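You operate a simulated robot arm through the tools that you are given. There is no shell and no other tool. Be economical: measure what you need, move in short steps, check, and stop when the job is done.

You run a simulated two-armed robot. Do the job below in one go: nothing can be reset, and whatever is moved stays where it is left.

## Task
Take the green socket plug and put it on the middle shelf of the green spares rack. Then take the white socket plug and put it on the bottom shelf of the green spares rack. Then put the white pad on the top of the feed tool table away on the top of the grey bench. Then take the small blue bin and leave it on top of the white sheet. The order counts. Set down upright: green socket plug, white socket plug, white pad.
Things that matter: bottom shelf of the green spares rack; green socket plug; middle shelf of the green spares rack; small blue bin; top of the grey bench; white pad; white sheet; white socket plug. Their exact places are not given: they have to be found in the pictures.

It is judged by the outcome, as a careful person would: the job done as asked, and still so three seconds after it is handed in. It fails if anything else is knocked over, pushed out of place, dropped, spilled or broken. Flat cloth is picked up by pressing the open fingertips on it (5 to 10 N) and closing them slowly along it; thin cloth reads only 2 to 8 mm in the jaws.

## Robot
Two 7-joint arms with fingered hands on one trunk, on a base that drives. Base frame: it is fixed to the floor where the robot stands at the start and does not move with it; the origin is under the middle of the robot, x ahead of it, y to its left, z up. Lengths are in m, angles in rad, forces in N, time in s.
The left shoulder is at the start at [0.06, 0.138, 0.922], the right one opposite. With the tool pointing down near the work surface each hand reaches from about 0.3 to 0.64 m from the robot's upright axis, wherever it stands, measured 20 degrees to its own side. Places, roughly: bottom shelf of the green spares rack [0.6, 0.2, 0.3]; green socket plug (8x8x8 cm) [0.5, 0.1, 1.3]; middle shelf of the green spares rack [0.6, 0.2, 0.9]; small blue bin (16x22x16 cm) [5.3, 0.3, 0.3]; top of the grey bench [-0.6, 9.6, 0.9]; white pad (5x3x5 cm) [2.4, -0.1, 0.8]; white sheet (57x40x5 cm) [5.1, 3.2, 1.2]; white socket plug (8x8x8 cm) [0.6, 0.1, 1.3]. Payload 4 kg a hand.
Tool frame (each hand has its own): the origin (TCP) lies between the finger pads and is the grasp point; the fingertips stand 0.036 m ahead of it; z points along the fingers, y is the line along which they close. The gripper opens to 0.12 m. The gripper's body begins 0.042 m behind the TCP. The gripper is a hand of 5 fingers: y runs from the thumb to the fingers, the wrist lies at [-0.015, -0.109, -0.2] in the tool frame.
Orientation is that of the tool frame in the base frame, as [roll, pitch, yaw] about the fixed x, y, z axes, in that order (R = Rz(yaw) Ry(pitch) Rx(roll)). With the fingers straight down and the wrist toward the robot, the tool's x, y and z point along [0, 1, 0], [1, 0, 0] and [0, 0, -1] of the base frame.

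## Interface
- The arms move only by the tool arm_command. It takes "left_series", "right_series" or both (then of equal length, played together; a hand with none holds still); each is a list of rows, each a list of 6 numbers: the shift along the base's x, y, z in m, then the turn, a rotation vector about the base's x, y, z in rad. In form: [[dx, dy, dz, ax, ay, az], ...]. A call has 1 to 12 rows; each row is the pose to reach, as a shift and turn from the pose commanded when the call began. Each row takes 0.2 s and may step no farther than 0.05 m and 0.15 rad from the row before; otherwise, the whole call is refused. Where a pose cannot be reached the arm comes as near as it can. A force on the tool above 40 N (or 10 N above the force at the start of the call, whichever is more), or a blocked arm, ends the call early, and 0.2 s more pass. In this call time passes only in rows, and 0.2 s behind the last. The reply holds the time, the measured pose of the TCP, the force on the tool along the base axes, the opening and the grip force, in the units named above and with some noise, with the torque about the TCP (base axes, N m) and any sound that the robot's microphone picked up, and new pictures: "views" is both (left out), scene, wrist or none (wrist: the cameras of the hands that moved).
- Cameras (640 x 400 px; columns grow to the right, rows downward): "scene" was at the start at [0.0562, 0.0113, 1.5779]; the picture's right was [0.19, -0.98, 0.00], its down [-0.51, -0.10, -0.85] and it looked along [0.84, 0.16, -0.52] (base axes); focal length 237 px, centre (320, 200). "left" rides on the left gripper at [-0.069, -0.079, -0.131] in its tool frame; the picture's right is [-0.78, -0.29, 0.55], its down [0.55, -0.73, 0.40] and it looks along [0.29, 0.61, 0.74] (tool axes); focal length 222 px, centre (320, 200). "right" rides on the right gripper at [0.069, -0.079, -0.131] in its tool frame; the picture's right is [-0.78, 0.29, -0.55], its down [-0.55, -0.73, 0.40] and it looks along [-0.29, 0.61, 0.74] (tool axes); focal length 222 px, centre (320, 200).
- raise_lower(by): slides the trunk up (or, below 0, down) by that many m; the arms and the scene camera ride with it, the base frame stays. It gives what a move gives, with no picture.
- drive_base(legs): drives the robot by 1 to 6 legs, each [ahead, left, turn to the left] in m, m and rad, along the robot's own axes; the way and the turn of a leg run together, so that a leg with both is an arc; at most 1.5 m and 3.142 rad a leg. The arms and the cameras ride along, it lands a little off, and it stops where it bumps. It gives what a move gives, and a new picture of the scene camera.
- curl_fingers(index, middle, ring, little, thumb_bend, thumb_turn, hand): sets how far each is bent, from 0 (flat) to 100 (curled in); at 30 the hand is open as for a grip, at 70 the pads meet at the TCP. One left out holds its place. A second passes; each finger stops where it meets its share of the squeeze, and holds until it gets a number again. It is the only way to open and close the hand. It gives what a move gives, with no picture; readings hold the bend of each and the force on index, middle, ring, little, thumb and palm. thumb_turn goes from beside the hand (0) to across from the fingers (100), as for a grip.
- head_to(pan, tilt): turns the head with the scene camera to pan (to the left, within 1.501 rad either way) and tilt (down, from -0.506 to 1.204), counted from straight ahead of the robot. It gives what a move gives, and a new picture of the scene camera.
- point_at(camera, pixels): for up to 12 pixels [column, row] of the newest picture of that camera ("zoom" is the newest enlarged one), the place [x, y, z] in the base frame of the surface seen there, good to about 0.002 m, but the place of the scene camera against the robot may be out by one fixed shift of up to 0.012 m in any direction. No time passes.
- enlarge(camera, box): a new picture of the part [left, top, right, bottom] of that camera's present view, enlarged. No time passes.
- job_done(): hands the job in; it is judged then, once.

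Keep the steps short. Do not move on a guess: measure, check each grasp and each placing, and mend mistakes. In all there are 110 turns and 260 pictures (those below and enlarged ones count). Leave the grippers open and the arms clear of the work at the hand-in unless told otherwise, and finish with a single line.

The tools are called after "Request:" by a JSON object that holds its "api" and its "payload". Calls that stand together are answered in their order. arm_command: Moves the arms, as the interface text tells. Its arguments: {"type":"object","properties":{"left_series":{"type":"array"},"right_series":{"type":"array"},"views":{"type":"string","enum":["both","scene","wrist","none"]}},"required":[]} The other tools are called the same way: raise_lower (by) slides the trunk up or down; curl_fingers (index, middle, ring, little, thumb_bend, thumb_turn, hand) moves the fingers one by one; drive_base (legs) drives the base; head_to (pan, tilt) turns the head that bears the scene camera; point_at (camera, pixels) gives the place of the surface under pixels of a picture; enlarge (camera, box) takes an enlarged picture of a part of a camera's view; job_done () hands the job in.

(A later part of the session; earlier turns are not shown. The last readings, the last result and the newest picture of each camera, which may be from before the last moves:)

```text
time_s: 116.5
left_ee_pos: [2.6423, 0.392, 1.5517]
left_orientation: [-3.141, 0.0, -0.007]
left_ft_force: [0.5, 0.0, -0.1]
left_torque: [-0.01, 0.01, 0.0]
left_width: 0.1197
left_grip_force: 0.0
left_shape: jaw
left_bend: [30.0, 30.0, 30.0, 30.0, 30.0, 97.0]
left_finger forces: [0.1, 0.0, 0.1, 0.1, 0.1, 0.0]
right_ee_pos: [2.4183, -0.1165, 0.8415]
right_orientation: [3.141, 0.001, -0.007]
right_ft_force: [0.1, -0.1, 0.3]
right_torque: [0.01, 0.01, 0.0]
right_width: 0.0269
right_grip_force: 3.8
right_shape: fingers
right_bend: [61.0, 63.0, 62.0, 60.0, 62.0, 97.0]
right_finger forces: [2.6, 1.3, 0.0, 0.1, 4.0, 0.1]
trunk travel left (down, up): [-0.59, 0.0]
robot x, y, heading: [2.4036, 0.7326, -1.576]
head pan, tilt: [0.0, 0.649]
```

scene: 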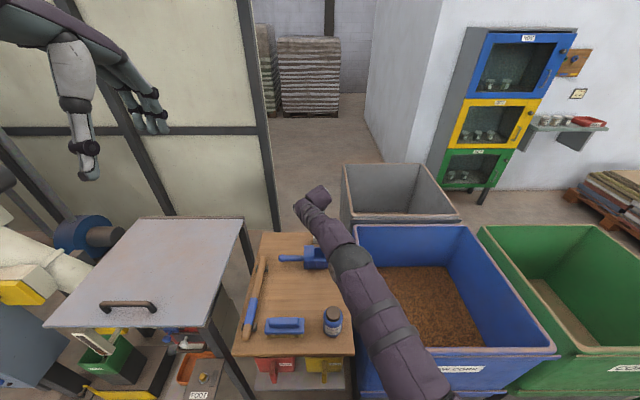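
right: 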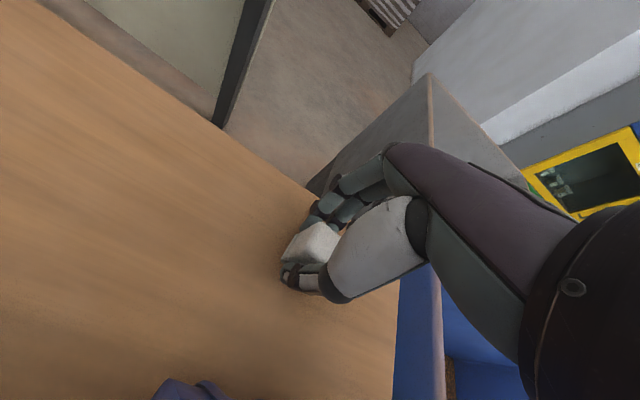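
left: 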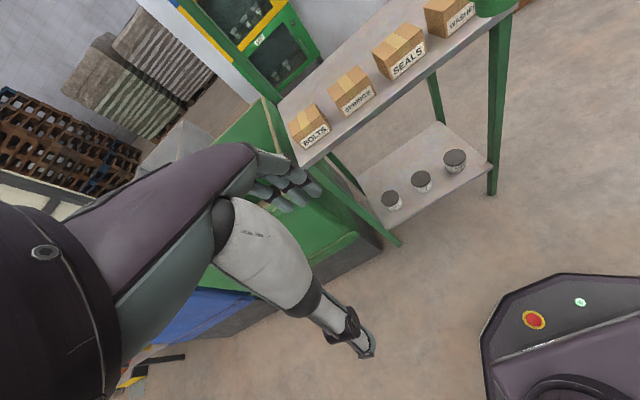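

Contact on the index, the middle finger and the thumb. I'll firm the grip a little and lift.

Request:
{"api": "curl_fingers", "payload": {"hand": "right", "index": 66, "middle": 69, "ring": 67, "thumb_bend": 69}}

Request:
{"api": "arm_command", "payload": {"right_series": [[0, 0, 0.02, 0, 0, 0], [0, 0, 0.05, 0, 0, 0]], "views": "wrist"}}

```text
time_s: 117.5
left_ee_pos: [2.6413, 0.3907, 1.5507]
left_orientation: [-3.14, 0.0, -0.005]
left_ft_force: [-0.5, 0.1, -0.3]
left_torque: [-0.02, 0.0, -0.02]
left_width: 0.1196
left_grip_force: 0.1
left_shape: jaw
left_bend: [30.0, 30.0, 30.0, 30.0, 30.0, 97.0]
left_finger forces: [0.0, 0.1, 0.0, 0.0, 0.0, 0.1]
right_ee_pos: [2.4184, -0.1156, 0.8418]
right_orientation: [3.14, 0.0, -0.006]
right_ft_force: [0.3, -0.1, 0.0]
right_torque: [0.0, 0.01, 0.0]
right_width: 0.026
right_grip_force: 8.4
right_shape: fingers
right_bend: [62.0, 66.0, 67.0, 60.0, 64.0, 96.0]
right_finger forces: [4.2, 4.0, 0.1, 0.1, 8.3, 0.0]
trunk travel left (down, up): [-0.59, 0.0]
robot x, y, heading: [2.4025, 0.7291, -1.579]
head pan, tilt: [0.0, 0.649]
```

```text
time_s: 118.1
left_ee_pos: [2.6421, 0.3915, 1.5524]
left_orientation: [3.14, 0.0, -0.007]
left_ft_force: [0.5, -0.1, 0.5]
left_torque: [-0.02, 0.02, 0.02]
left_width: 0.1199
left_grip_force: 0.1
left_shape: jaw
left_bend: [30.0, 30.0, 30.0, 30.0, 30.0, 97.0]
left_finger forces: [0.0, 0.0, 0.1, 0.1, 0.0, 0.1]
right_ee_pos: [2.4178, -0.1136, 0.8929]
right_orientation: [-3.139, 0.0, -0.008]
right_ft_force: [-0.5, 0.2, -0.5]
right_torque: [0.02, 0.01, -0.01]
right_width: 0.026
right_grip_force: 8.4
right_shape: fingers
right_bend: [62.0, 66.0, 67.0, 60.0, 64.0, 96.0]
right_finger forces: [4.2, 4.0, 0.2, 0.1, 8.3, 0.0]
trunk travel left (down, up): [-0.59, 0.0]
robot x, y, heading: [2.403, 0.7285, -1.576]
head pan, tilt: [0.0, 0.649]
```

right: 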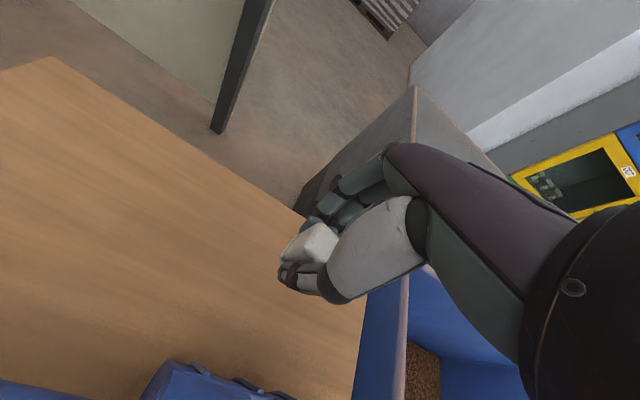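

The pad is held upright. I'll raise it clear, back off and turn toward +y (toward the bench).

Request:
{"api": "arm_command", "payload": {"right_series": [[0, 0, 0.05, 0, 0, 0], [0, 0, 0.1, 0, 0, 0], [0, 0, 0.15, 0, 0, 0], [0, 0, 0.2, 0, 0, 0], [0, 0.04, 0.22, 0, 0, 0], [0, 0.09, 0.22, 0, 0, 0], [0, 0.14, 0.22, 0, 0, 0], [0, 0.19, 0.22, 0, 0, 0]], "views": "none"}}

Request:
{"api": "drive_base", "payload": {"legs": [[-0.6, 0, 0], [0, -1.5, 0], [0, 0, -1.571], [0, 0, -1.571]]}}

Request:
{"api": "head_to", "payload": {"pan": 0, "tilt": 0.2}}

```text
time_s: 119.9
left_ee_pos: [2.6427, 0.3937, 1.5518]
left_orientation: [3.14, 0.001, -0.007]
left_ft_force: [-0.3, -0.1, 0.3]
left_torque: [-0.06, 0.01, 0.02]
left_width: 0.1199
left_grip_force: 0.0
left_shape: jaw
left_bend: [30.0, 30.0, 30.0, 30.0, 30.0, 97.0]
left_finger forces: [0.0, 0.1, 0.0, 0.1, 0.1, 0.1]
right_ee_pos: [2.418, 0.0766, 1.1129]
right_orientation: [3.141, -0.003, -0.005]
right_ft_force: [0.9, 0.6, 0.1]
right_torque: [-0.01, -0.01, -0.01]
right_width: 0.0261
right_grip_force: 8.2
right_shape: fingers
right_bend: [62.0, 66.0, 67.0, 60.0, 64.0, 96.0]
right_finger forces: [4.1, 3.8, 0.2, 0.0, 8.2, 0.0]
trunk travel left (down, up): [-0.59, 0.0]
robot x, y, heading: [2.4069, 0.7334, -1.579]
head pan, tilt: [0.0, 0.649]
```

```text
time_s: 138.0
left_ee_pos: [0.6348, 1.6641, 1.5522]
left_orientation: [-3.141, 0.001, -3.097]
left_ft_force: [-1.0, 0.3, 1.0]
left_torque: [-0.01, -0.01, 0.0]
left_width: 0.1196
left_grip_force: 0.1
left_shape: jaw
left_bend: [30.0, 30.0, 30.0, 30.0, 30.0, 97.0]
left_finger forces: [0.1, 0.0, 0.1, 0.1, 0.0, 0.0]
right_ee_pos: [0.8443, 1.9918, 1.1119]
right_orientation: [3.142, 0.0, -3.099]
right_ft_force: [-0.3, -0.2, 0.1]
right_torque: [0.01, -0.01, 0.04]
right_width: 0.025
right_grip_force: 6.9
right_shape: fingers
right_bend: [63.0, 66.0, 67.0, 60.0, 64.0, 96.0]
right_finger forces: [3.7, 3.4, 0.0, 0.0, 7.3, 0.0]
trunk travel left (down, up): [-0.59, 0.0]
robot x, y, heading: [0.8896, 1.3392, 1.616]
head pan, tilt: [0.0, 0.649]
```

scene: 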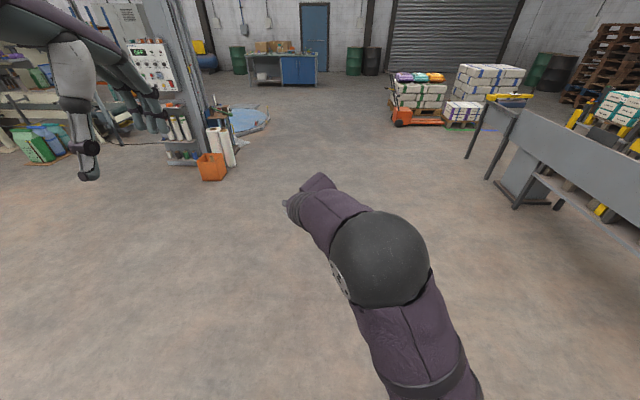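

```text
time_s: 138.9
left_ee_pos: [0.6367, 1.6632, 1.5514]
left_orientation: [3.14, 0.001, -3.1]
left_ft_force: [-0.1, 0.6, -0.6]
left_torque: [0.0, 0.01, -0.01]
left_width: 0.1197
left_grip_force: 0.2
left_shape: jaw
left_bend: [30.0, 30.0, 30.0, 30.0, 30.0, 97.0]
left_finger forces: [0.1, 0.0, 0.1, 0.0, 0.1, 0.1]
right_ee_pos: [0.8444, 1.9906, 1.1113]
right_orientation: [3.14, -0.002, -3.097]
right_ft_force: [0.3, -0.5, -0.5]
right_torque: [0.0, 0.0, -0.04]
right_width: 0.0252
right_grip_force: 7.1
right_shape: fingers
right_bend: [63.0, 66.0, 67.0, 60.0, 64.0, 96.0]
right_finger forces: [3.8, 3.5, 0.1, 0.1, 7.3, 0.1]
trunk travel left (down, up): [-0.59, 0.0]
robot x, y, heading: [0.8894, 1.3362, 1.615]
head pan, tilt: [0.0, 0.201]
```

scene: 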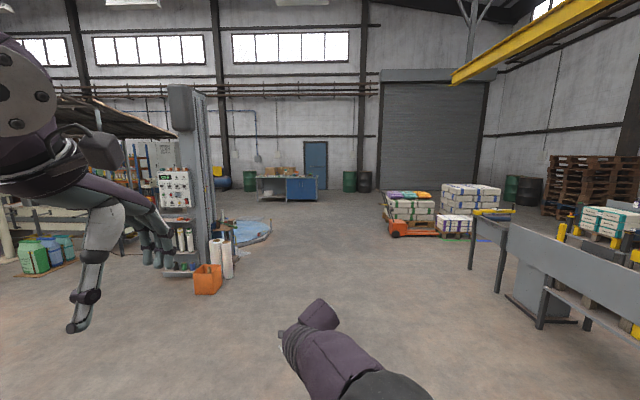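

Request:
{"api": "enlarge", "payload": {"camera": "scene", "box": [220, 140, 340, 220]}}

Request:
{"api": "point_at", "payload": {"camera": "scene", "pixels": [[260, 178], [316, 178], [262, 200], [316, 200], [250, 232], [270, 225], [232, 262], [395, 225], [472, 265], [210, 290]]}}

```text
5.00 times, centred on (280, 180) of scene
```

zoom: 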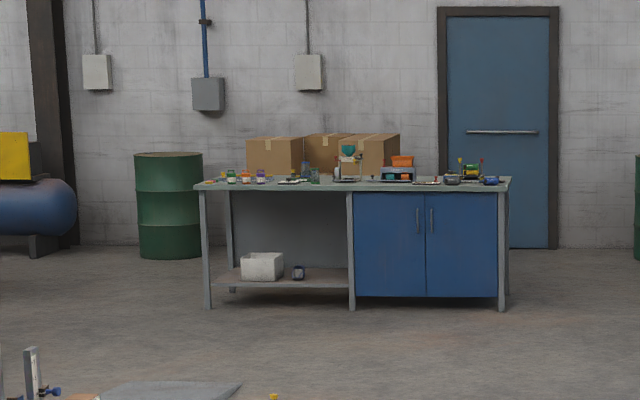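

```text
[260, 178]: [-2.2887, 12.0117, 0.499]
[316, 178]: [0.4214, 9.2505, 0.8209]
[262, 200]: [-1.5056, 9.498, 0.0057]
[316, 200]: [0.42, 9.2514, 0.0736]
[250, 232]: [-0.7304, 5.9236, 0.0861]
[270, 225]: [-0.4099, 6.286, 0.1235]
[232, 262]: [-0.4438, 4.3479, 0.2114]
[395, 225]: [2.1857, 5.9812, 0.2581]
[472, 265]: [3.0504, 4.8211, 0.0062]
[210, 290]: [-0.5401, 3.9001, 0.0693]
```

The grey bench's front edge is at y≈9.25. The corridor at x≈0.6–0.9 is clear, so I'll drive 6 m.

Request:
{"api": "drive_base", "payload": {"legs": [[1.5, 0, 0], [1.5, 0, 0], [1.5, 0, 0], [1.5, 0, 0]]}}

Request:
{"api": "head_to", "payload": {"pan": 0.35, "tilt": 0.3}}

Request:
{"api": "enlarge", "payload": {"camera": "scene", "box": [200, 80, 440, 240]}}

```text
time_s: 167.4
left_ee_pos: [0.3395, 7.6541, 1.5532]
left_orientation: [-3.141, 0.0, -3.103]
left_ft_force: [-0.4, 0.3, -0.1]
left_torque: [-0.02, 0.01, -0.01]
left_width: 0.1197
left_grip_force: 0.0
left_shape: jaw
left_bend: [30.0, 30.0, 30.0, 30.0, 30.0, 97.0]
left_finger forces: [0.0, 0.0, 0.1, 0.1, 0.0, 0.1]
right_ee_pos: [0.5496, 7.9812, 1.1107]
right_orientation: [-3.141, 0.001, -3.105]
right_ft_force: [0.0, -0.3, -0.1]
right_torque: [-0.03, 0.02, -0.01]
right_width: 0.025
right_grip_force: 7.4
right_shape: fingers
right_bend: [63.0, 66.0, 67.0, 60.0, 64.0, 96.0]
right_finger forces: [3.9, 3.5, 0.0, 0.0, 7.3, 0.1]
trunk travel left (down, up): [-0.59, 0.0]
robot x, y, heading: [0.5898, 7.3272, 1.607]
head pan, tilt: [0.0, 0.201]
```

scene: 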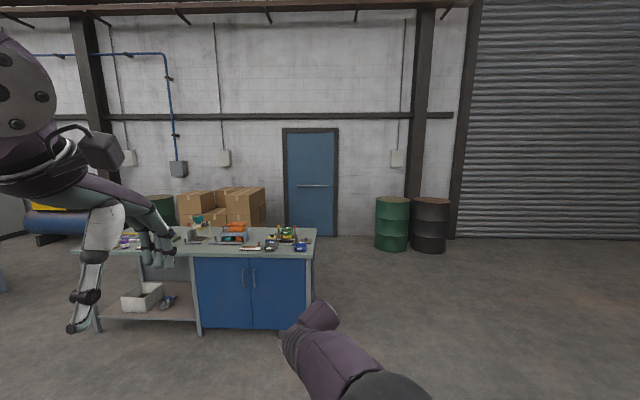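

```text
time_s: 168.2
left_ee_pos: [0.3398, 7.6538, 1.5517]
left_orientation: [-3.141, 0.0, -3.104]
left_ft_force: [0.1, -0.3, 0.0]
left_torque: [-0.01, 0.0, 0.0]
left_width: 0.1196
left_grip_force: 0.1
left_shape: jaw
left_bend: [30.0, 30.0, 30.0, 30.0, 30.0, 97.0]
left_finger forces: [0.1, 0.1, 0.0, 0.0, 0.1, 0.0]
right_ee_pos: [0.5488, 7.9798, 1.1123]
right_orientation: [3.141, 0.002, -3.105]
right_ft_force: [-0.7, 0.0, -0.6]
right_torque: [-0.02, 0.0, 0.01]
right_width: 0.0251
right_grip_force: 7.5
right_shape: fingers
right_bend: [63.0, 66.0, 67.0, 60.0, 64.0, 96.0]
right_finger forces: [3.8, 3.5, 0.0, 0.1, 7.3, 0.1]
trunk travel left (down, up): [-0.59, 0.0]
robot x, y, heading: [0.5907, 7.3289, 1.613]
head pan, tilt: [0.351, 0.3]
```

scene: 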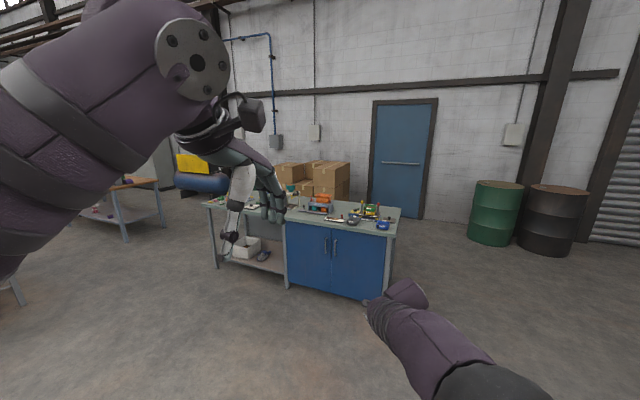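

```text
2.50 times, centred on (320, 160) of scene
```

zoom: 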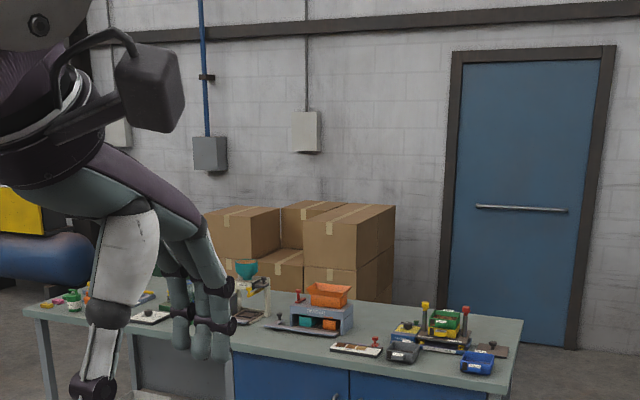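

Request:
{"api": "drive_base", "payload": {"legs": [[0.95, 0.42, -0.04]]}}

Request:
{"api": "head_to", "payload": {"pan": 0, "tilt": 0.5}}

Request:
{"api": "enlarge", "payload": {"camera": "scene", "box": [180, 120, 500, 320]}}

```text
time_s: 173.7
left_ee_pos: [-0.0871, 8.6157, 1.5524]
left_orientation: [-3.141, 0.0, 3.14]
left_ft_force: [-0.5, -0.4, -0.4]
left_torque: [0.02, -0.03, 0.0]
left_width: 0.1199
left_grip_force: 0.0
left_shape: jaw
left_bend: [30.0, 30.0, 30.0, 30.0, 30.0, 97.0]
left_finger forces: [0.0, 0.1, 0.0, 0.0, 0.0, 0.1]
right_ee_pos: [0.1349, 8.9329, 1.112]
right_orientation: [-3.14, 0.0, 3.141]
right_ft_force: [-0.4, 0.6, -1.0]
right_torque: [0.01, -0.01, 0.0]
right_width: 0.0248
right_grip_force: 7.1
right_shape: fingers
right_bend: [63.0, 66.0, 67.0, 60.0, 64.0, 96.0]
right_finger forces: [3.8, 3.5, 0.0, 0.1, 7.3, 0.1]
trunk travel left (down, up): [-0.59, 0.0]
robot x, y, heading: [0.1516, 8.2811, 1.568]
head pan, tilt: [0.351, 0.3]
```

scene: 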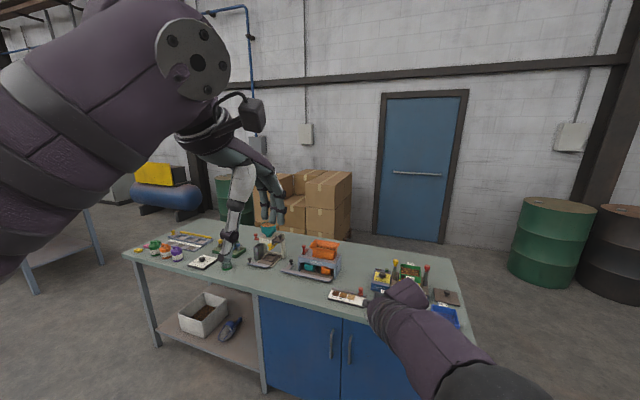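

```text
time_s: 174.5
left_ee_pos: [-0.0878, 8.6153, 1.5512]
left_orientation: [3.141, 0.001, 3.139]
left_ft_force: [0.3, 0.9, -0.3]
left_torque: [0.01, -0.01, 0.02]
left_width: 0.1197
left_grip_force: 0.0
left_shape: jaw
left_bend: [30.0, 30.0, 30.0, 30.0, 30.0, 97.0]
left_finger forces: [0.0, 0.0, 0.0, 0.1, 0.0, 0.1]
right_ee_pos: [0.1372, 8.934, 1.1128]
right_orientation: [-3.14, 0.001, 3.14]
right_ft_force: [-0.3, 0.5, -0.4]
right_torque: [-0.01, -0.01, -0.02]
right_width: 0.0252
right_grip_force: 7.0
right_shape: fingers
right_bend: [63.0, 66.0, 67.0, 60.0, 64.0, 96.0]
right_finger forces: [3.7, 3.5, 0.0, 0.0, 7.3, 0.0]
trunk travel left (down, up): [-0.59, 0.0]
robot x, y, heading: [0.1507, 8.2787, 1.571]
head pan, tilt: [0.0, 0.499]
```

scene: 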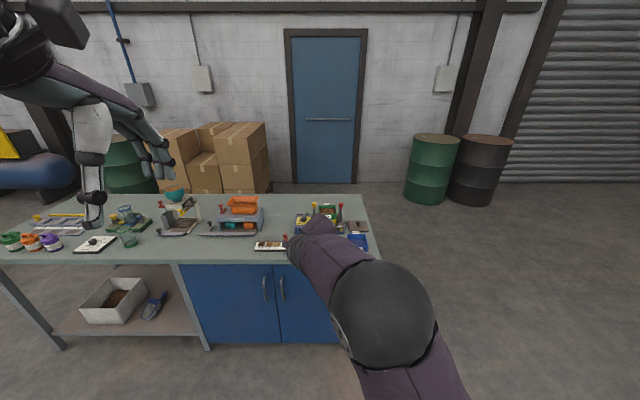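

```text
2.00 times, centred on (340, 220) of scene
```

zoom: 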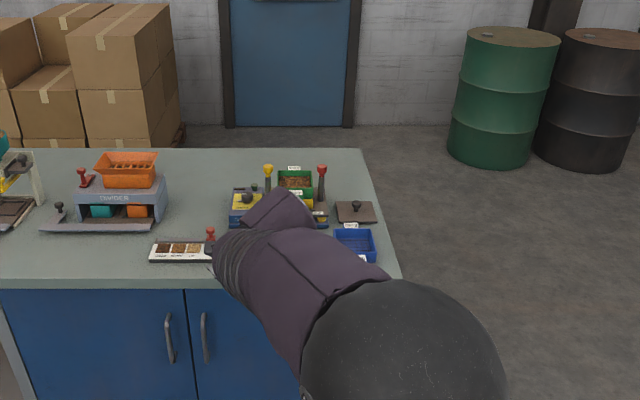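

Request:
{"api": "point_at", "payload": {"camera": "scene", "pixels": [[190, 250], [150, 250], [225, 248], [254, 246], [202, 234], [185, 263], [160, 232], [130, 240], [110, 243], [285, 245], [240, 195], [215, 200]]}}

Request:
{"api": "enlarge", "payload": {"camera": "scene", "box": [100, 180, 290, 280]}}

```text
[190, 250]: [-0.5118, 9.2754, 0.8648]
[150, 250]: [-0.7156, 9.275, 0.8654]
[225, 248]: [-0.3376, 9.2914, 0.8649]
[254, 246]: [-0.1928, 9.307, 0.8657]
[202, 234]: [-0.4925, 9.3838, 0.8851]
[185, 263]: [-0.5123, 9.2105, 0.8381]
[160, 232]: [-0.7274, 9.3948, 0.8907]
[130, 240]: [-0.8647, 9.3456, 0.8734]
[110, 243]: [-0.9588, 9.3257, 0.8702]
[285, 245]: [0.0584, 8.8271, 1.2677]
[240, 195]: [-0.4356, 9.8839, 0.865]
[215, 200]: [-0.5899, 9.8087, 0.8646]
```

```text
3.37 times, centred on (195, 230) of scene
```

zoom: 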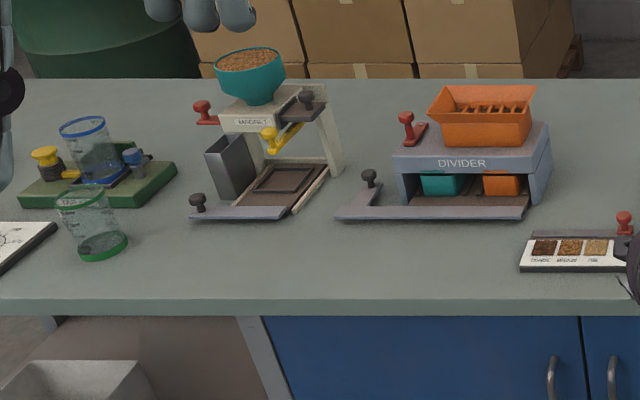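

There's a free strip at the front of the bench near x≈-0.40, y≈9.265 (top at 0.865). I'll drive the hand over it, still high.

Request:
{"api": "drive_base", "payload": {"legs": [[0, 0.535, 0], [0.33, 0, 0]]}}

Request:
{"api": "arm_command", "payload": {"right_series": [[0, 0, 0, 0, 0, 0]], "views": "wrist"}}

```text
time_s: 179.4
left_ee_pos: [-0.624, 8.9489, 1.5511]
left_orientation: [-3.14, 0.001, 3.139]
left_ft_force: [0.9, -0.1, -0.6]
left_torque: [-0.04, 0.04, 0.02]
left_width: 0.1199
left_grip_force: 0.1
left_shape: jaw
left_bend: [30.0, 30.0, 30.0, 30.0, 30.0, 97.0]
left_finger forces: [0.0, 0.0, 0.1, 0.0, 0.0, 0.0]
right_ee_pos: [-0.3999, 9.2658, 1.1124]
right_orientation: [-3.141, 0.0, 3.138]
right_ft_force: [0.6, 0.1, -1.1]
right_torque: [0.0, 0.0, -0.01]
right_width: 0.0249
right_grip_force: 7.6
right_shape: fingers
right_bend: [63.0, 66.0, 67.0, 60.0, 64.0, 96.0]
right_finger forces: [3.8, 3.5, 0.0, 0.1, 7.2, 0.0]
trunk travel left (down, up): [-0.59, 0.0]
robot x, y, heading: [-0.3807, 8.6093, 1.565]
head pan, tilt: [0.0, 0.499]
```

scene: 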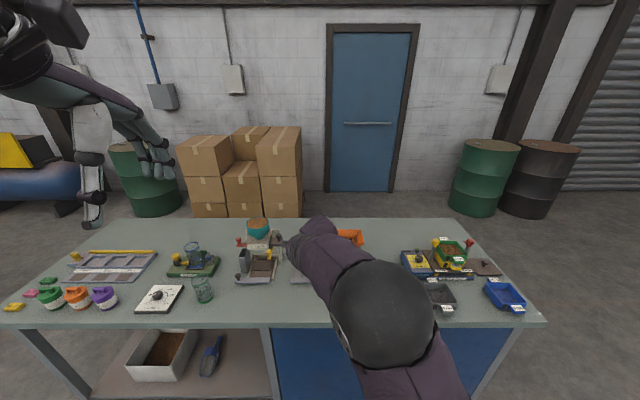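

```text
time_s: 179.8
left_ee_pos: [-0.6233, 8.9478, 1.5516]
left_orientation: [3.141, 0.001, 3.137]
left_ft_force: [0.1, -0.4, 0.1]
left_torque: [-0.01, 0.01, 0.0]
left_width: 0.1198
left_grip_force: 0.0
left_shape: jaw
left_bend: [30.0, 30.0, 30.0, 30.0, 30.0, 97.0]
left_finger forces: [0.0, 0.0, 0.0, 0.0, 0.1, 0.0]
right_ee_pos: [-0.3988, 9.2647, 1.1137]
right_orientation: [-3.14, 0.0, 3.138]
right_ft_force: [-0.2, 0.3, -1.5]
right_torque: [-0.02, 0.01, 0.0]
right_width: 0.0248
right_grip_force: 7.3
right_shape: fingers
right_bend: [63.0, 66.0, 67.0, 60.0, 64.0, 96.0]
right_finger forces: [3.7, 3.5, 0.0, 0.0, 7.4, 0.1]
trunk travel left (down, up): [-0.59, 0.0]
robot x, y, heading: [-0.3875, 8.6114, 1.57]
head pan, tilt: [0.0, 0.499]
```

right: 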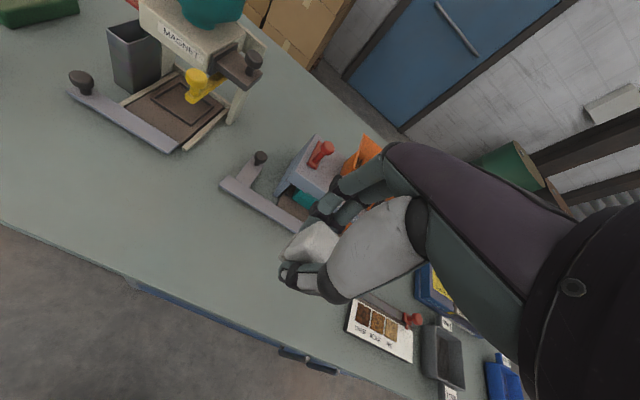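

Request:
{"api": "point_at", "payload": {"camera": "right", "pixels": [[222, 187], [250, 208], [280, 228], [180, 150], [225, 280], [200, 310], [355, 305]]}}

```text
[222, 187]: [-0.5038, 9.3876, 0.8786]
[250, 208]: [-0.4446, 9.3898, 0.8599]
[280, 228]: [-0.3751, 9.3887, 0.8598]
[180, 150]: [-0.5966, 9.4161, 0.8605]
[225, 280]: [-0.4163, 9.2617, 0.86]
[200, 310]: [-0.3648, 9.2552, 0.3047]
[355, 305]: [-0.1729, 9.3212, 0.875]
```

The surface is at 0.860 and the divider's tray front at y=9.388, so it's clear. I'll lower the pad.

Request:
{"api": "arm_command", "payload": {"right_series": [[0, 0, -0.05, 0, 0, 0], [0, 0, -0.1, 0, 0, 0], [0, 0, -0.15, 0, 0, 0], [0, 0, -0.185, 0, 0, 0], [0, 0, -0.2, 0, 0, 0], [0, 0, -0.207, 0, 0, 0], [0, 0, -0.211, 0, 0, 0], [0, 0, -0.214, 0, 0, 0]], "views": "wrist"}}

```text
time_s: 181.6
left_ee_pos: [-0.623, 8.946, 1.553]
left_orientation: [-3.142, 0.001, 3.139]
left_ft_force: [0.1, -0.3, 0.8]
left_torque: [0.0, 0.03, -0.01]
left_width: 0.1199
left_grip_force: 0.0
left_shape: jaw
left_bend: [30.0, 30.0, 30.0, 30.0, 30.0, 97.0]
left_finger forces: [0.1, 0.0, 0.1, 0.0, 0.1, 0.0]
right_ee_pos: [-0.4001, 9.2643, 0.9006]
right_orientation: [3.137, -0.002, 3.137]
right_ft_force: [0.0, -0.9, 10.2]
right_torque: [-0.04, 0.01, 0.03]
right_width: 0.025
right_grip_force: 8.6
right_shape: fingers
right_bend: [63.0, 66.0, 67.0, 60.0, 64.0, 96.0]
right_finger forces: [4.4, 4.3, 0.0, 0.0, 9.1, 0.1]
trunk travel left (down, up): [-0.59, 0.0]
robot x, y, heading: [-0.3861, 8.6115, 1.569]
head pan, tilt: [0.0, 0.499]
```

right: 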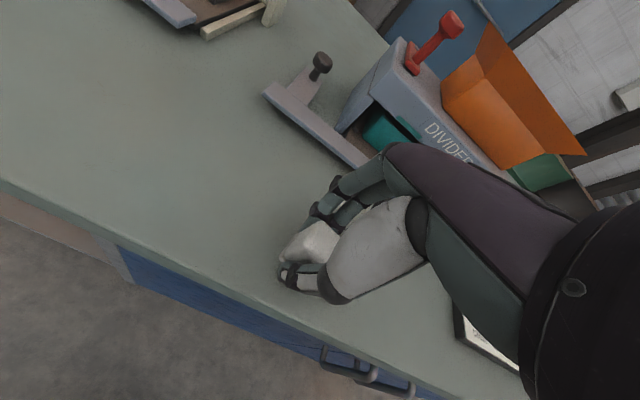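

It touches with 10 N. I'll open the hand gently, then lift.

Request:
{"api": "arm_command", "payload": {"right_series": [[0, 0, 0.001, 0, 0, 0]], "views": "none"}}

Request:
{"api": "curl_fingers", "payload": {"hand": "right", "index": 48, "middle": 48, "ring": 48, "little": 48, "thumb_bend": 46}}

Request:
{"api": "arm_command", "payload": {"right_series": [[0, 0, 0.04, 0, 0, 0], [0, 0, 0.09, 0, 0, 0], [0, 0, 0.14, 0, 0, 0], [0, 0, 0.19, 0, 0, 0], [0, 0, 0.22, 0, 0, 0]], "views": "wrist"}}

Request:
{"api": "enlarge", "payload": {"camera": "right", "box": [180, 180, 380, 330]}}

```text
time_s: 182.0
left_ee_pos: [-0.6248, 8.9468, 1.5523]
left_orientation: [-3.141, 0.0, 3.138]
left_ft_force: [0.4, -0.2, -0.6]
left_torque: [-0.04, -0.02, 0.03]
left_width: 0.1199
left_grip_force: 0.1
left_shape: jaw
left_bend: [30.0, 30.0, 30.0, 30.0, 30.0, 97.0]
left_finger forces: [0.1, 0.0, 0.0, 0.0, 0.0, 0.1]
right_ee_pos: [-0.3999, 9.2636, 0.8996]
right_orientation: [3.14, -0.003, 3.139]
right_ft_force: [0.6, 2.3, 9.9]
right_torque: [0.0, 0.0, 0.04]
right_width: 0.0251
right_grip_force: 9.7
right_shape: fingers
right_bend: [63.0, 66.0, 67.0, 60.0, 64.0, 96.0]
right_finger forces: [5.0, 5.0, 0.2, 0.0, 8.6, 0.0]
trunk travel left (down, up): [-0.59, 0.0]
robot x, y, heading: [-0.3852, 8.6115, 1.565]
head pan, tilt: [0.0, 0.499]
```

```text
time_s: 183.0
left_ee_pos: [-0.6249, 8.9458, 1.552]
left_orientation: [3.141, 0.0, 3.139]
left_ft_force: [-0.1, 0.2, -0.3]
left_torque: [0.01, 0.0, 0.04]
left_width: 0.1198
left_grip_force: 0.1
left_shape: jaw
left_bend: [30.0, 30.0, 30.0, 30.0, 30.0, 97.0]
left_finger forces: [0.1, 0.0, 0.0, 0.1, 0.1, 0.0]
right_ee_pos: [-0.3997, 9.2632, 0.9003]
right_orientation: [-3.141, -0.001, 3.14]
right_ft_force: [-1.6, -4.9, 13.0]
right_torque: [0.26, 0.14, 0.08]
right_width: 0.0619
right_grip_force: 6.0
right_shape: fingers
right_bend: [51.0, 49.0, 48.0, 48.0, 46.0, 97.0]
right_finger forces: [9.1, 3.2, 0.0, 0.0, 0.0, 0.1]
trunk travel left (down, up): [-0.59, 0.0]
robot x, y, heading: [-0.3893, 8.6072, 1.565]
head pan, tilt: [0.0, 0.499]
```

```text
time_s: 184.2
left_ee_pos: [-0.624, 8.948, 1.5516]
left_orientation: [-3.14, -0.001, 3.136]
left_ft_force: [0.0, 0.0, -0.1]
left_torque: [0.02, -0.01, -0.01]
left_width: 0.1195
left_grip_force: 0.1
left_shape: jaw
left_bend: [30.0, 30.0, 30.0, 30.0, 30.0, 97.0]
left_finger forces: [0.0, 0.0, 0.0, 0.1, 0.0, 0.1]
right_ee_pos: [-0.3987, 9.2638, 1.1195]
right_orientation: [-3.141, 0.001, 3.138]
right_ft_force: [-0.4, -0.5, -0.2]
right_torque: [0.01, 0.03, -0.01]
right_width: 0.0685
right_grip_force: 0.0
right_shape: fingers
right_bend: [48.0, 48.0, 48.0, 48.0, 46.0, 97.0]
right_finger forces: [0.0, 0.0, 0.1, 0.1, 0.0, 0.1]
trunk travel left (down, up): [-0.59, 0.0]
robot x, y, heading: [-0.3884, 8.6083, 1.57]
head pan, tilt: [0.0, 0.499]
```

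right: 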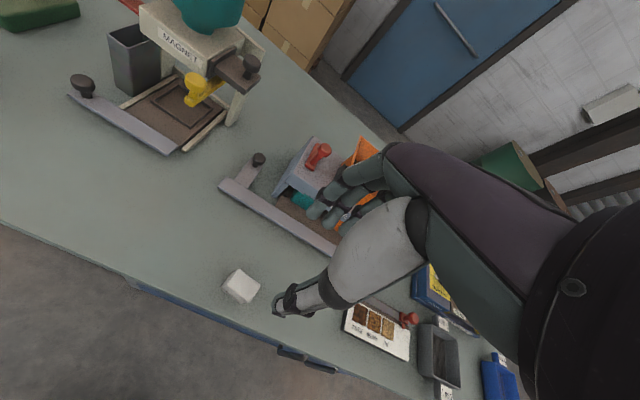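

```text
2.67 times, centred on (280, 255) of right
```

zoom: 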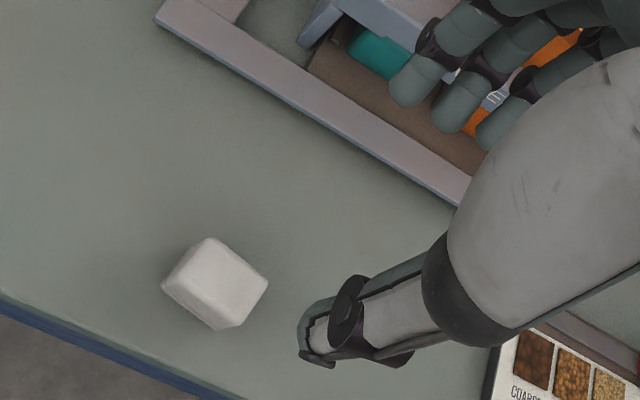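

Request:
{"api": "point_at", "payload": {"camera": "zoom", "pixels": [[225, 275], [205, 245], [260, 285], [180, 280], [215, 318], [235, 300], [160, 320], [60, 310]]}}

```text
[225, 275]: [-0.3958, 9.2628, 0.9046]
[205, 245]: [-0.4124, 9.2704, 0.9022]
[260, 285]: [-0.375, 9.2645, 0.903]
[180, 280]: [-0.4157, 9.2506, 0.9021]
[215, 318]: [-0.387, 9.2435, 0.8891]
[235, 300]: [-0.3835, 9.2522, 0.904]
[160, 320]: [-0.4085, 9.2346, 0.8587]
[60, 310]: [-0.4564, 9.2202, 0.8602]
```

The pad stands upright on the bench. I'll back off, turn round, line up on x≈0.75 and drive back.

Request:
{"api": "drive_base", "payload": {"legs": [[-0.6, 0, 0], [0, 0, 3.141], [0, 1.15, 0]]}}

Request:
{"api": "head_to", "payload": {"pan": 0.3, "tilt": 0.3}}

```text
time_s: 200.3
left_ee_pos: [0.992, 7.641, 1.5517]
left_orientation: [-3.141, -0.001, -0.025]
left_ft_force: [-0.9, -0.8, 0.1]
left_torque: [0.03, -0.02, -0.03]
left_width: 0.1199
left_grip_force: 0.1
left_shape: jaw
left_bend: [30.0, 30.0, 30.0, 30.0, 30.0, 97.0]
left_finger forces: [0.0, 0.1, 0.1, 0.1, 0.0, 0.0]
right_ee_pos: [0.7608, 7.3281, 1.1197]
right_orientation: [3.141, 0.001, -0.024]
right_ft_force: [-0.2, -0.2, 0.4]
right_torque: [-0.01, -0.01, 0.02]
right_width: 0.0686
right_grip_force: 0.0
right_shape: fingers
right_bend: [48.0, 48.0, 48.0, 48.0, 46.0, 97.0]
right_finger forces: [0.1, 0.0, 0.0, 0.0, 0.0, 0.0]
trunk travel left (down, up): [-0.59, 0.0]
robot x, y, heading: [0.7602, 7.9811, -1.591]
head pan, tilt: [0.0, 0.499]
```

scene: 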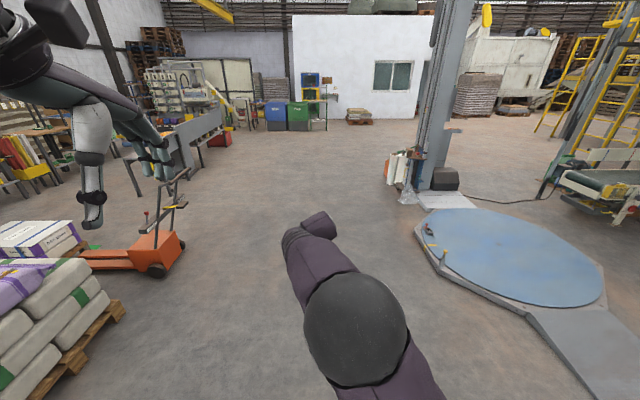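

```text
time_s: 201.1
left_ee_pos: [0.9903, 7.6396, 1.5521]
left_orientation: [3.141, 0.002, -0.025]
left_ft_force: [-0.2, 0.3, -0.4]
left_torque: [0.0, 0.0, -0.01]
left_width: 0.12
left_grip_force: 0.0
left_shape: jaw
left_bend: [30.0, 30.0, 30.0, 30.0, 30.0, 97.0]
left_finger forces: [0.0, 0.0, 0.0, 0.0, 0.0, 0.0]
right_ee_pos: [0.7607, 7.3281, 1.1195]
right_orientation: [-3.142, 0.0, -0.024]
right_ft_force: [-0.5, -0.8, 0.2]
right_torque: [0.0, -0.03, 0.0]
right_width: 0.0685
right_grip_force: 0.0
right_shape: fingers
right_bend: [48.0, 48.0, 48.0, 48.0, 46.0, 97.0]
right_finger forces: [0.1, 0.0, 0.0, 0.0, 0.0, 0.0]
trunk travel left (down, up): [-0.59, 0.0]
robot x, y, heading: [0.7584, 7.9814, -1.59]
head pan, tilt: [0.3, 0.3]
```

scene: 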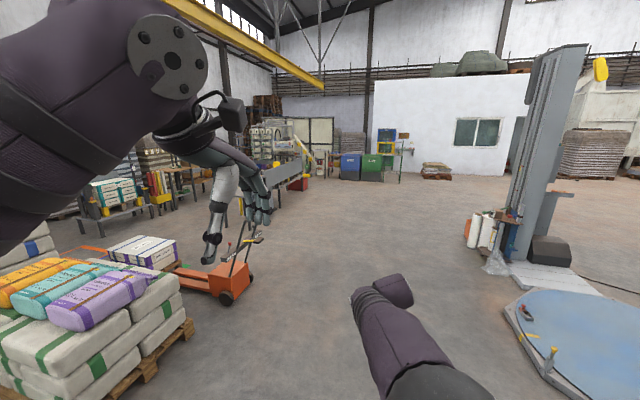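

Request:
{"api": "drive_base", "payload": {"legs": [[1.5, 0, 0.02], [1.5, 0, 0], [1.5, 0, 0], [1.5, 0, 0], [0.85, 0, 0], [0, 0, 1.571]]}}

Request:
{"api": "head_to", "payload": {"pan": 0.25, "tilt": 0.2}}

Request:
{"api": "enlarge", "payload": {"camera": "scene", "box": [200, 120, 440, 260]}}

```text
time_s: 237.7
left_ee_pos: [1.0986, 1.3472, 1.5524]
left_orientation: [3.141, -0.002, 1.559]
left_ft_force: [0.3, 0.3, -0.5]
left_torque: [-0.01, 0.04, -0.01]
left_width: 0.1197
left_grip_force: 0.0
left_shape: jaw
left_bend: [30.0, 30.0, 30.0, 30.0, 30.0, 97.0]
left_finger forces: [0.0, 0.0, 0.1, 0.1, 0.1, 0.1]
right_ee_pos: [1.4144, 1.1194, 1.1189]
right_orientation: [-3.141, 0.001, 1.56]
right_ft_force: [0.6, -0.2, -0.1]
right_torque: [0.03, -0.02, -0.03]
right_width: 0.0683
right_grip_force: 0.0
right_shape: fingers
right_bend: [48.0, 48.0, 48.0, 48.0, 46.0, 97.0]
right_finger forces: [0.1, 0.0, 0.0, 0.0, 0.0, 0.0]
trunk travel left (down, up): [-0.59, 0.0]
robot x, y, heading: [0.761, 1.1116, -0.01]
head pan, tilt: [0.3, 0.3]
```

scene: 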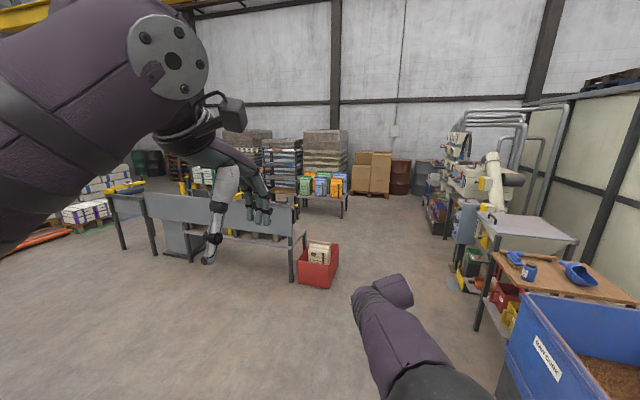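

```text
time_s: 238.3
left_ee_pos: [1.0995, 1.3458, 1.5531]
left_orientation: [3.141, -0.001, 1.559]
left_ft_force: [0.8, 0.3, -0.5]
left_torque: [0.0, -0.02, 0.0]
left_width: 0.1202
left_grip_force: 0.1
left_shape: jaw
left_bend: [30.0, 30.0, 30.0, 30.0, 30.0, 97.0]
left_finger forces: [0.0, 0.0, 0.1, 0.0, 0.0, 0.0]
right_ee_pos: [1.4143, 1.1202, 1.1192]
right_orientation: [-3.14, 0.0, 1.561]
right_ft_force: [-0.5, 0.1, -0.2]
right_torque: [-0.02, 0.03, -0.01]
right_width: 0.0687
right_grip_force: 0.1
right_shape: fingers
right_bend: [48.0, 48.0, 48.0, 48.0, 46.0, 97.0]
right_finger forces: [0.1, 0.0, 0.0, 0.1, 0.1, 0.0]
trunk travel left (down, up): [-0.59, 0.0]
robot x, y, heading: [0.7601, 1.1078, -0.015]
head pan, tilt: [0.25, 0.201]
```

scene: 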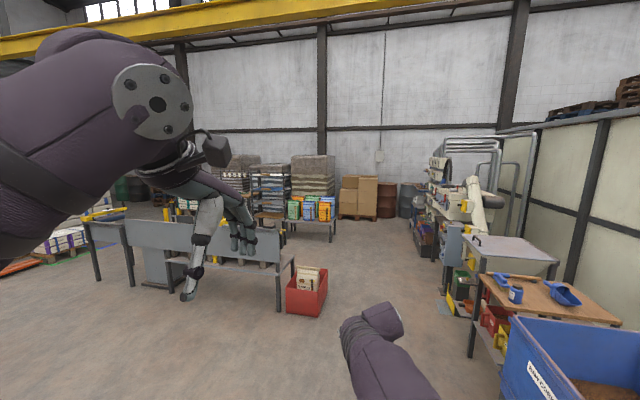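

```text
2.67 times, centred on (320, 190) of scene
```

zoom: 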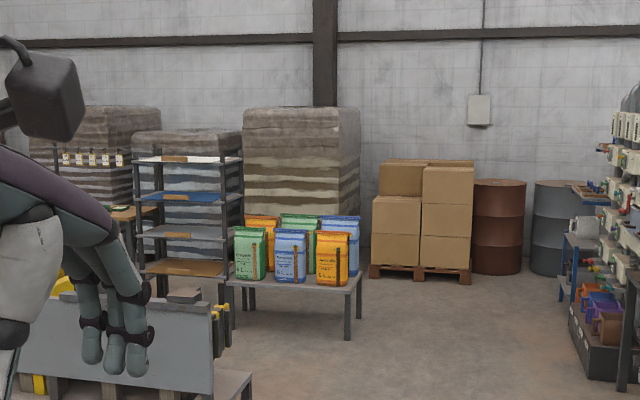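

Request:
{"api": "point_at", "payload": {"camera": "scene", "pixels": [[290, 312], [320, 315], [326, 270], [278, 305], [293, 260], [440, 300], [455, 310], [430, 235], [300, 215], [470, 350]]}}

Request:
{"api": "enlarge", "payload": {"camera": "scene", "box": [390, 150, 510, 310]}}

```text
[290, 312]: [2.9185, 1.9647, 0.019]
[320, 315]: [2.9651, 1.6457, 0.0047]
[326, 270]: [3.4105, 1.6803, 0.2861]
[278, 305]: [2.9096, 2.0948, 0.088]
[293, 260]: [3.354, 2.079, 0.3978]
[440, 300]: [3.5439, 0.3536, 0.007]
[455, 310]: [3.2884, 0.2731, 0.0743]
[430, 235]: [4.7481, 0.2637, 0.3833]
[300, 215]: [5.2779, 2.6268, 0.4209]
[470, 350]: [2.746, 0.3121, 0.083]
```

```text
2.50 times, centred on (450, 230) of scene
```

zoom: 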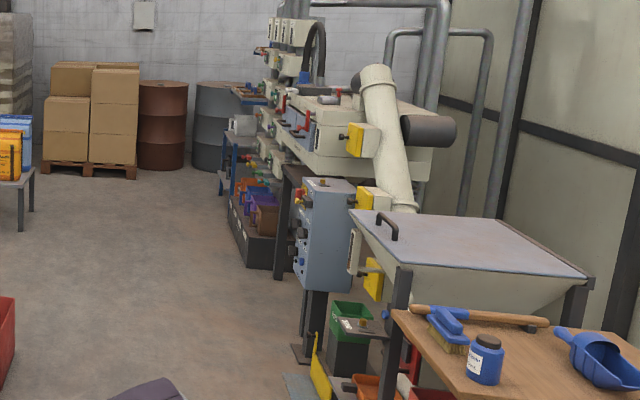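

Request:
{"api": "drive_base", "payload": {"legs": [[1.5, 0, 0.015], [1.5, 0, 0], [1.0, 0, 0]]}}

Request:
{"api": "head_to", "payload": {"pan": -0.8, "tilt": 0.6}}

Request:
{"api": "head_to", "payload": {"pan": 0.9, "tilt": 0.3}}

```text
time_s: 257.6
left_ee_pos: [5.12, 1.2427, 1.5526]
left_orientation: [-3.141, -0.001, 1.534]
left_ft_force: [-0.5, -0.3, 0.4]
left_torque: [0.03, 0.01, -0.01]
left_width: 0.1199
left_grip_force: 0.1
left_shape: jaw
left_bend: [30.0, 30.0, 30.0, 30.0, 30.0, 97.0]
left_finger forces: [0.0, 0.0, 0.0, 0.0, 0.0, 0.0]
right_ee_pos: [5.4287, 1.0102, 1.1207]
right_orientation: [-3.14, 0.0, 1.536]
right_ft_force: [1.0, -0.1, 0.4]
right_torque: [0.0, 0.0, 0.02]
right_width: 0.0685
right_grip_force: 0.1
right_shape: fingers
right_bend: [48.0, 48.0, 48.0, 48.0, 46.0, 97.0]
right_finger forces: [0.1, 0.1, 0.0, 0.0, 0.0, 0.0]
trunk travel left (down, up): [-0.59, 0.0]
robot x, y, heading: [4.7782, 1.017, -0.039]
head pan, tilt: [0.25, 0.201]
```

scene: 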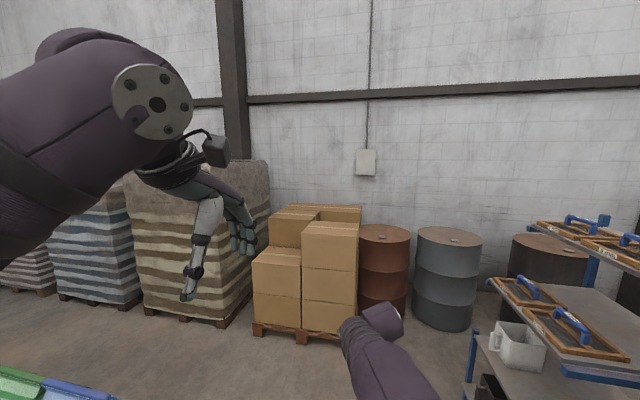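

```text
time_s: 258.9
left_ee_pos: [5.1202, 1.2424, 1.5519]
left_orientation: [3.141, 0.002, 1.535]
left_ft_force: [-0.4, -0.3, 0.7]
left_torque: [0.03, 0.02, 0.0]
left_width: 0.1198
left_grip_force: 0.1
left_shape: jaw
left_bend: [30.0, 30.0, 30.0, 30.0, 30.0, 97.0]
left_finger forces: [0.0, 0.0, 0.0, 0.0, 0.0, 0.0]
right_ee_pos: [5.4284, 1.0097, 1.1205]
right_orientation: [3.141, 0.0, 1.535]
right_ft_force: [-0.2, 0.1, -0.8]
right_torque: [-0.03, 0.02, 0.01]
right_width: 0.0684
right_grip_force: 0.1
right_shape: fingers
right_bend: [48.0, 48.0, 48.0, 48.0, 46.0, 97.0]
right_finger forces: [0.1, 0.0, 0.0, 0.1, 0.0, 0.0]
trunk travel left (down, up): [-0.59, 0.0]
robot x, y, heading: [4.7734, 1.0196, -0.034]
head pan, tilt: [-0.799, 0.6]
```

scene: 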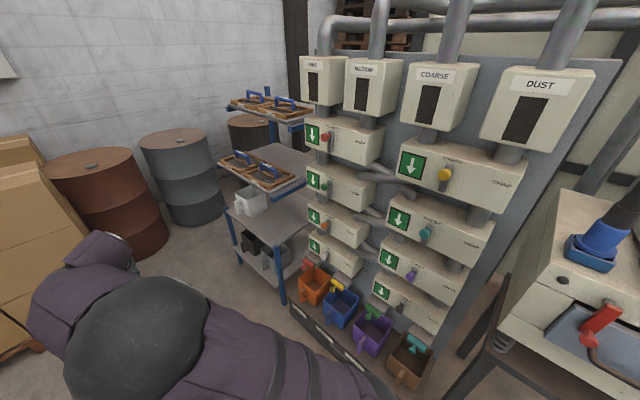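

```text
time_s: 260.7
left_ee_pos: [5.1193, 1.2444, 1.5507]
left_orientation: [3.141, 0.001, 1.534]
left_ft_force: [-1.1, -0.4, 0.8]
left_torque: [0.01, 0.03, 0.02]
left_width: 0.12
left_grip_force: 0.1
left_shape: jaw
left_bend: [30.0, 30.0, 30.0, 30.0, 30.0, 97.0]
left_finger forces: [0.0, 0.0, 0.0, 0.1, 0.1, 0.0]
right_ee_pos: [5.4287, 1.0101, 1.1201]
right_orientation: [3.141, -0.001, 1.535]
right_ft_force: [0.3, -0.6, 0.1]
right_torque: [0.0, 0.0, 0.03]
right_width: 0.0687
right_grip_force: 0.1
right_shape: fingers
right_bend: [48.0, 48.0, 48.0, 48.0, 46.0, 97.0]
right_finger forces: [0.0, 0.0, 0.1, 0.1, 0.1, 0.0]
trunk travel left (down, up): [-0.59, 0.0]
robot x, y, heading: [4.7709, 1.0156, -0.033]
head pan, tilt: [0.901, 0.3]
```

scene: 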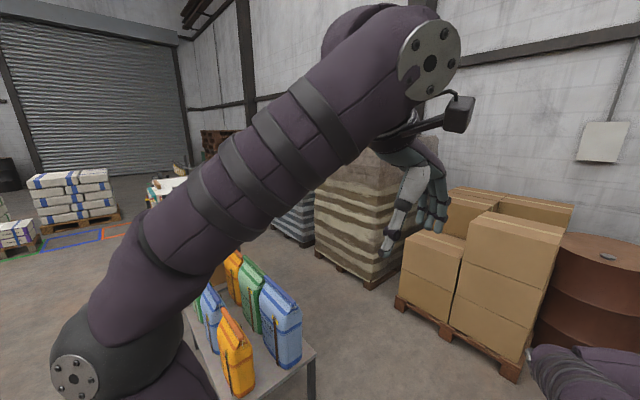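

Request:
{"api": "point_at", "payload": {"camera": "scene", "pixels": [[245, 385], [312, 350], [290, 340], [310, 385], [130, 260]]}}

```text
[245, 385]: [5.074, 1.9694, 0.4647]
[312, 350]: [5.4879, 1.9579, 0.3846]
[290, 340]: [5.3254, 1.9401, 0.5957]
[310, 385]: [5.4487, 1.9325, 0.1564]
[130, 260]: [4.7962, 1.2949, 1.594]
```

Request:
{"api": "drive_base", "payload": {"legs": [[0, 0.22, 0], [0, 0, -1.535]]}}

Request:
{"api": "head_to", "payload": {"pan": 0.4, "tilt": 0.75}}

Request:
{"api": "enlarge", "payload": {"camera": "scene", "box": [200, 150, 440, 330]}}

```text
time_s: 266.1
left_ee_pos: [5.0235, 0.9014, 1.5526]
left_orientation: [3.141, 0.003, 0.006]
left_ft_force: [0.4, -0.7, 0.6]
left_torque: [0.0, 0.01, 0.01]
left_width: 0.1197
left_grip_force: 0.0
left_shape: jaw
left_bend: [30.0, 30.0, 30.0, 30.0, 30.0, 97.0]
left_finger forces: [0.0, 0.0, 0.0, 0.0, 0.0, 0.1]
right_ee_pos: [4.803, 0.5803, 1.1194]
right_orientation: [-3.139, -0.001, 0.009]
right_ft_force: [0.0, 0.5, 0.6]
right_torque: [0.02, 0.01, 0.02]
right_width: 0.0688
right_grip_force: 0.0
right_shape: fingers
right_bend: [48.0, 48.0, 48.0, 48.0, 46.0, 97.0]
right_finger forces: [0.0, 0.0, 0.1, 0.1, 0.1, 0.0]
trunk travel left (down, up): [-0.59, 0.0]
robot x, y, heading: [4.7852, 1.238, -1.564]
head pan, tilt: [0.901, 0.3]
```

scene: 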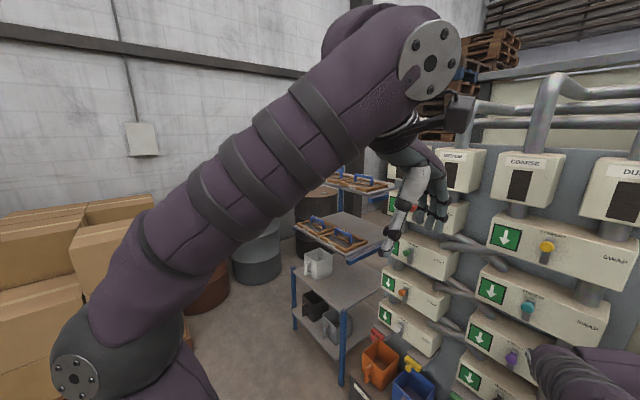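

```text
time_s: 267.0
left_ee_pos: [5.0257, 0.9, 1.5523]
left_orientation: [-3.142, -0.001, 0.008]
left_ft_force: [-0.8, 0.4, 0.0]
left_torque: [-0.06, -0.02, -0.02]
left_width: 0.1196
left_grip_force: 0.1
left_shape: jaw
left_bend: [30.0, 30.0, 30.0, 30.0, 30.0, 97.0]
left_finger forces: [0.0, 0.1, 0.0, 0.0, 0.0, 0.0]
right_ee_pos: [4.8032, 0.58, 1.1208]
right_orientation: [-3.141, 0.002, 0.01]
right_ft_force: [0.4, 0.1, 0.2]
right_torque: [-0.01, 0.0, 0.02]
right_width: 0.0686
right_grip_force: 0.1
right_shape: fingers
right_bend: [48.0, 48.0, 48.0, 48.0, 46.0, 97.0]
right_finger forces: [0.0, 0.1, 0.0, 0.0, 0.0, 0.1]
trunk travel left (down, up): [-0.59, 0.0]
robot x, y, heading: [4.7836, 1.236, -1.562]
head pan, tilt: [0.4, 0.75]
```

scene: 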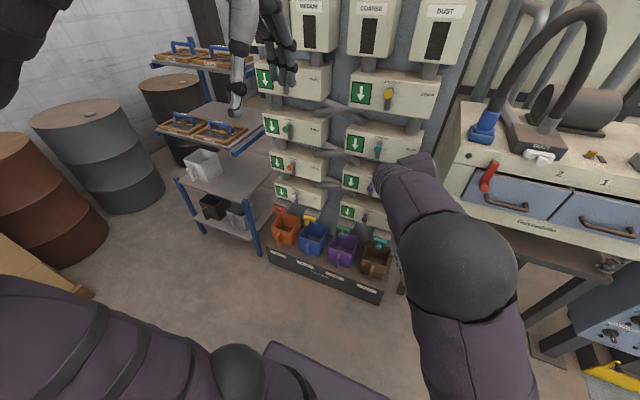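

```text
2.22 times, centred on (320, 240) of scene
```

zoom: 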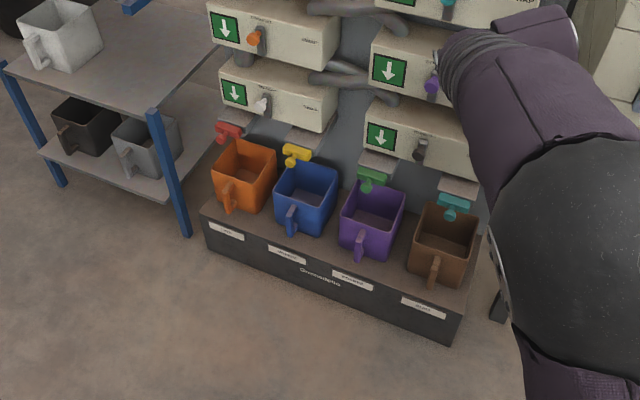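

Request:
{"api": "point_at", "payload": {"camera": "zoom", "pixels": [[277, 168], [338, 172], [326, 208], [273, 198], [308, 190], [290, 210], [293, 230], [300, 236], [298, 155], [300, 175], [345, 195], [272, 180]]}}

Request:
{"api": "point_at", "payload": {"camera": "scene", "pixels": [[310, 245], [268, 252], [380, 295], [310, 215], [290, 200], [250, 240], [365, 280], [285, 165]]}}

```text
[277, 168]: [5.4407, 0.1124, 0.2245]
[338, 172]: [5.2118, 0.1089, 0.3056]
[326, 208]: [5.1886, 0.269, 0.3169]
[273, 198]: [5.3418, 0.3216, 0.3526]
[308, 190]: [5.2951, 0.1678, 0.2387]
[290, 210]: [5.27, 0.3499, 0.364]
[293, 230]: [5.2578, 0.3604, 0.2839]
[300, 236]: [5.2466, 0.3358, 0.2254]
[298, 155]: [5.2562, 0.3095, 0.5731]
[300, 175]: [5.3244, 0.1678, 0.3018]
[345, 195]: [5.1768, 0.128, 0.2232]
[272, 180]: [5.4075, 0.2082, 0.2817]
```

```text
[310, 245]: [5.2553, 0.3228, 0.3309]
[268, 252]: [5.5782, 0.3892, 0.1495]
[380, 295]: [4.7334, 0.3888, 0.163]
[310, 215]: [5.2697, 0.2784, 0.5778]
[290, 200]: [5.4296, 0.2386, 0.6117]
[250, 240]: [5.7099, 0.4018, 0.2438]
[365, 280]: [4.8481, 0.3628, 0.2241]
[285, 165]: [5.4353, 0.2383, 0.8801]
```

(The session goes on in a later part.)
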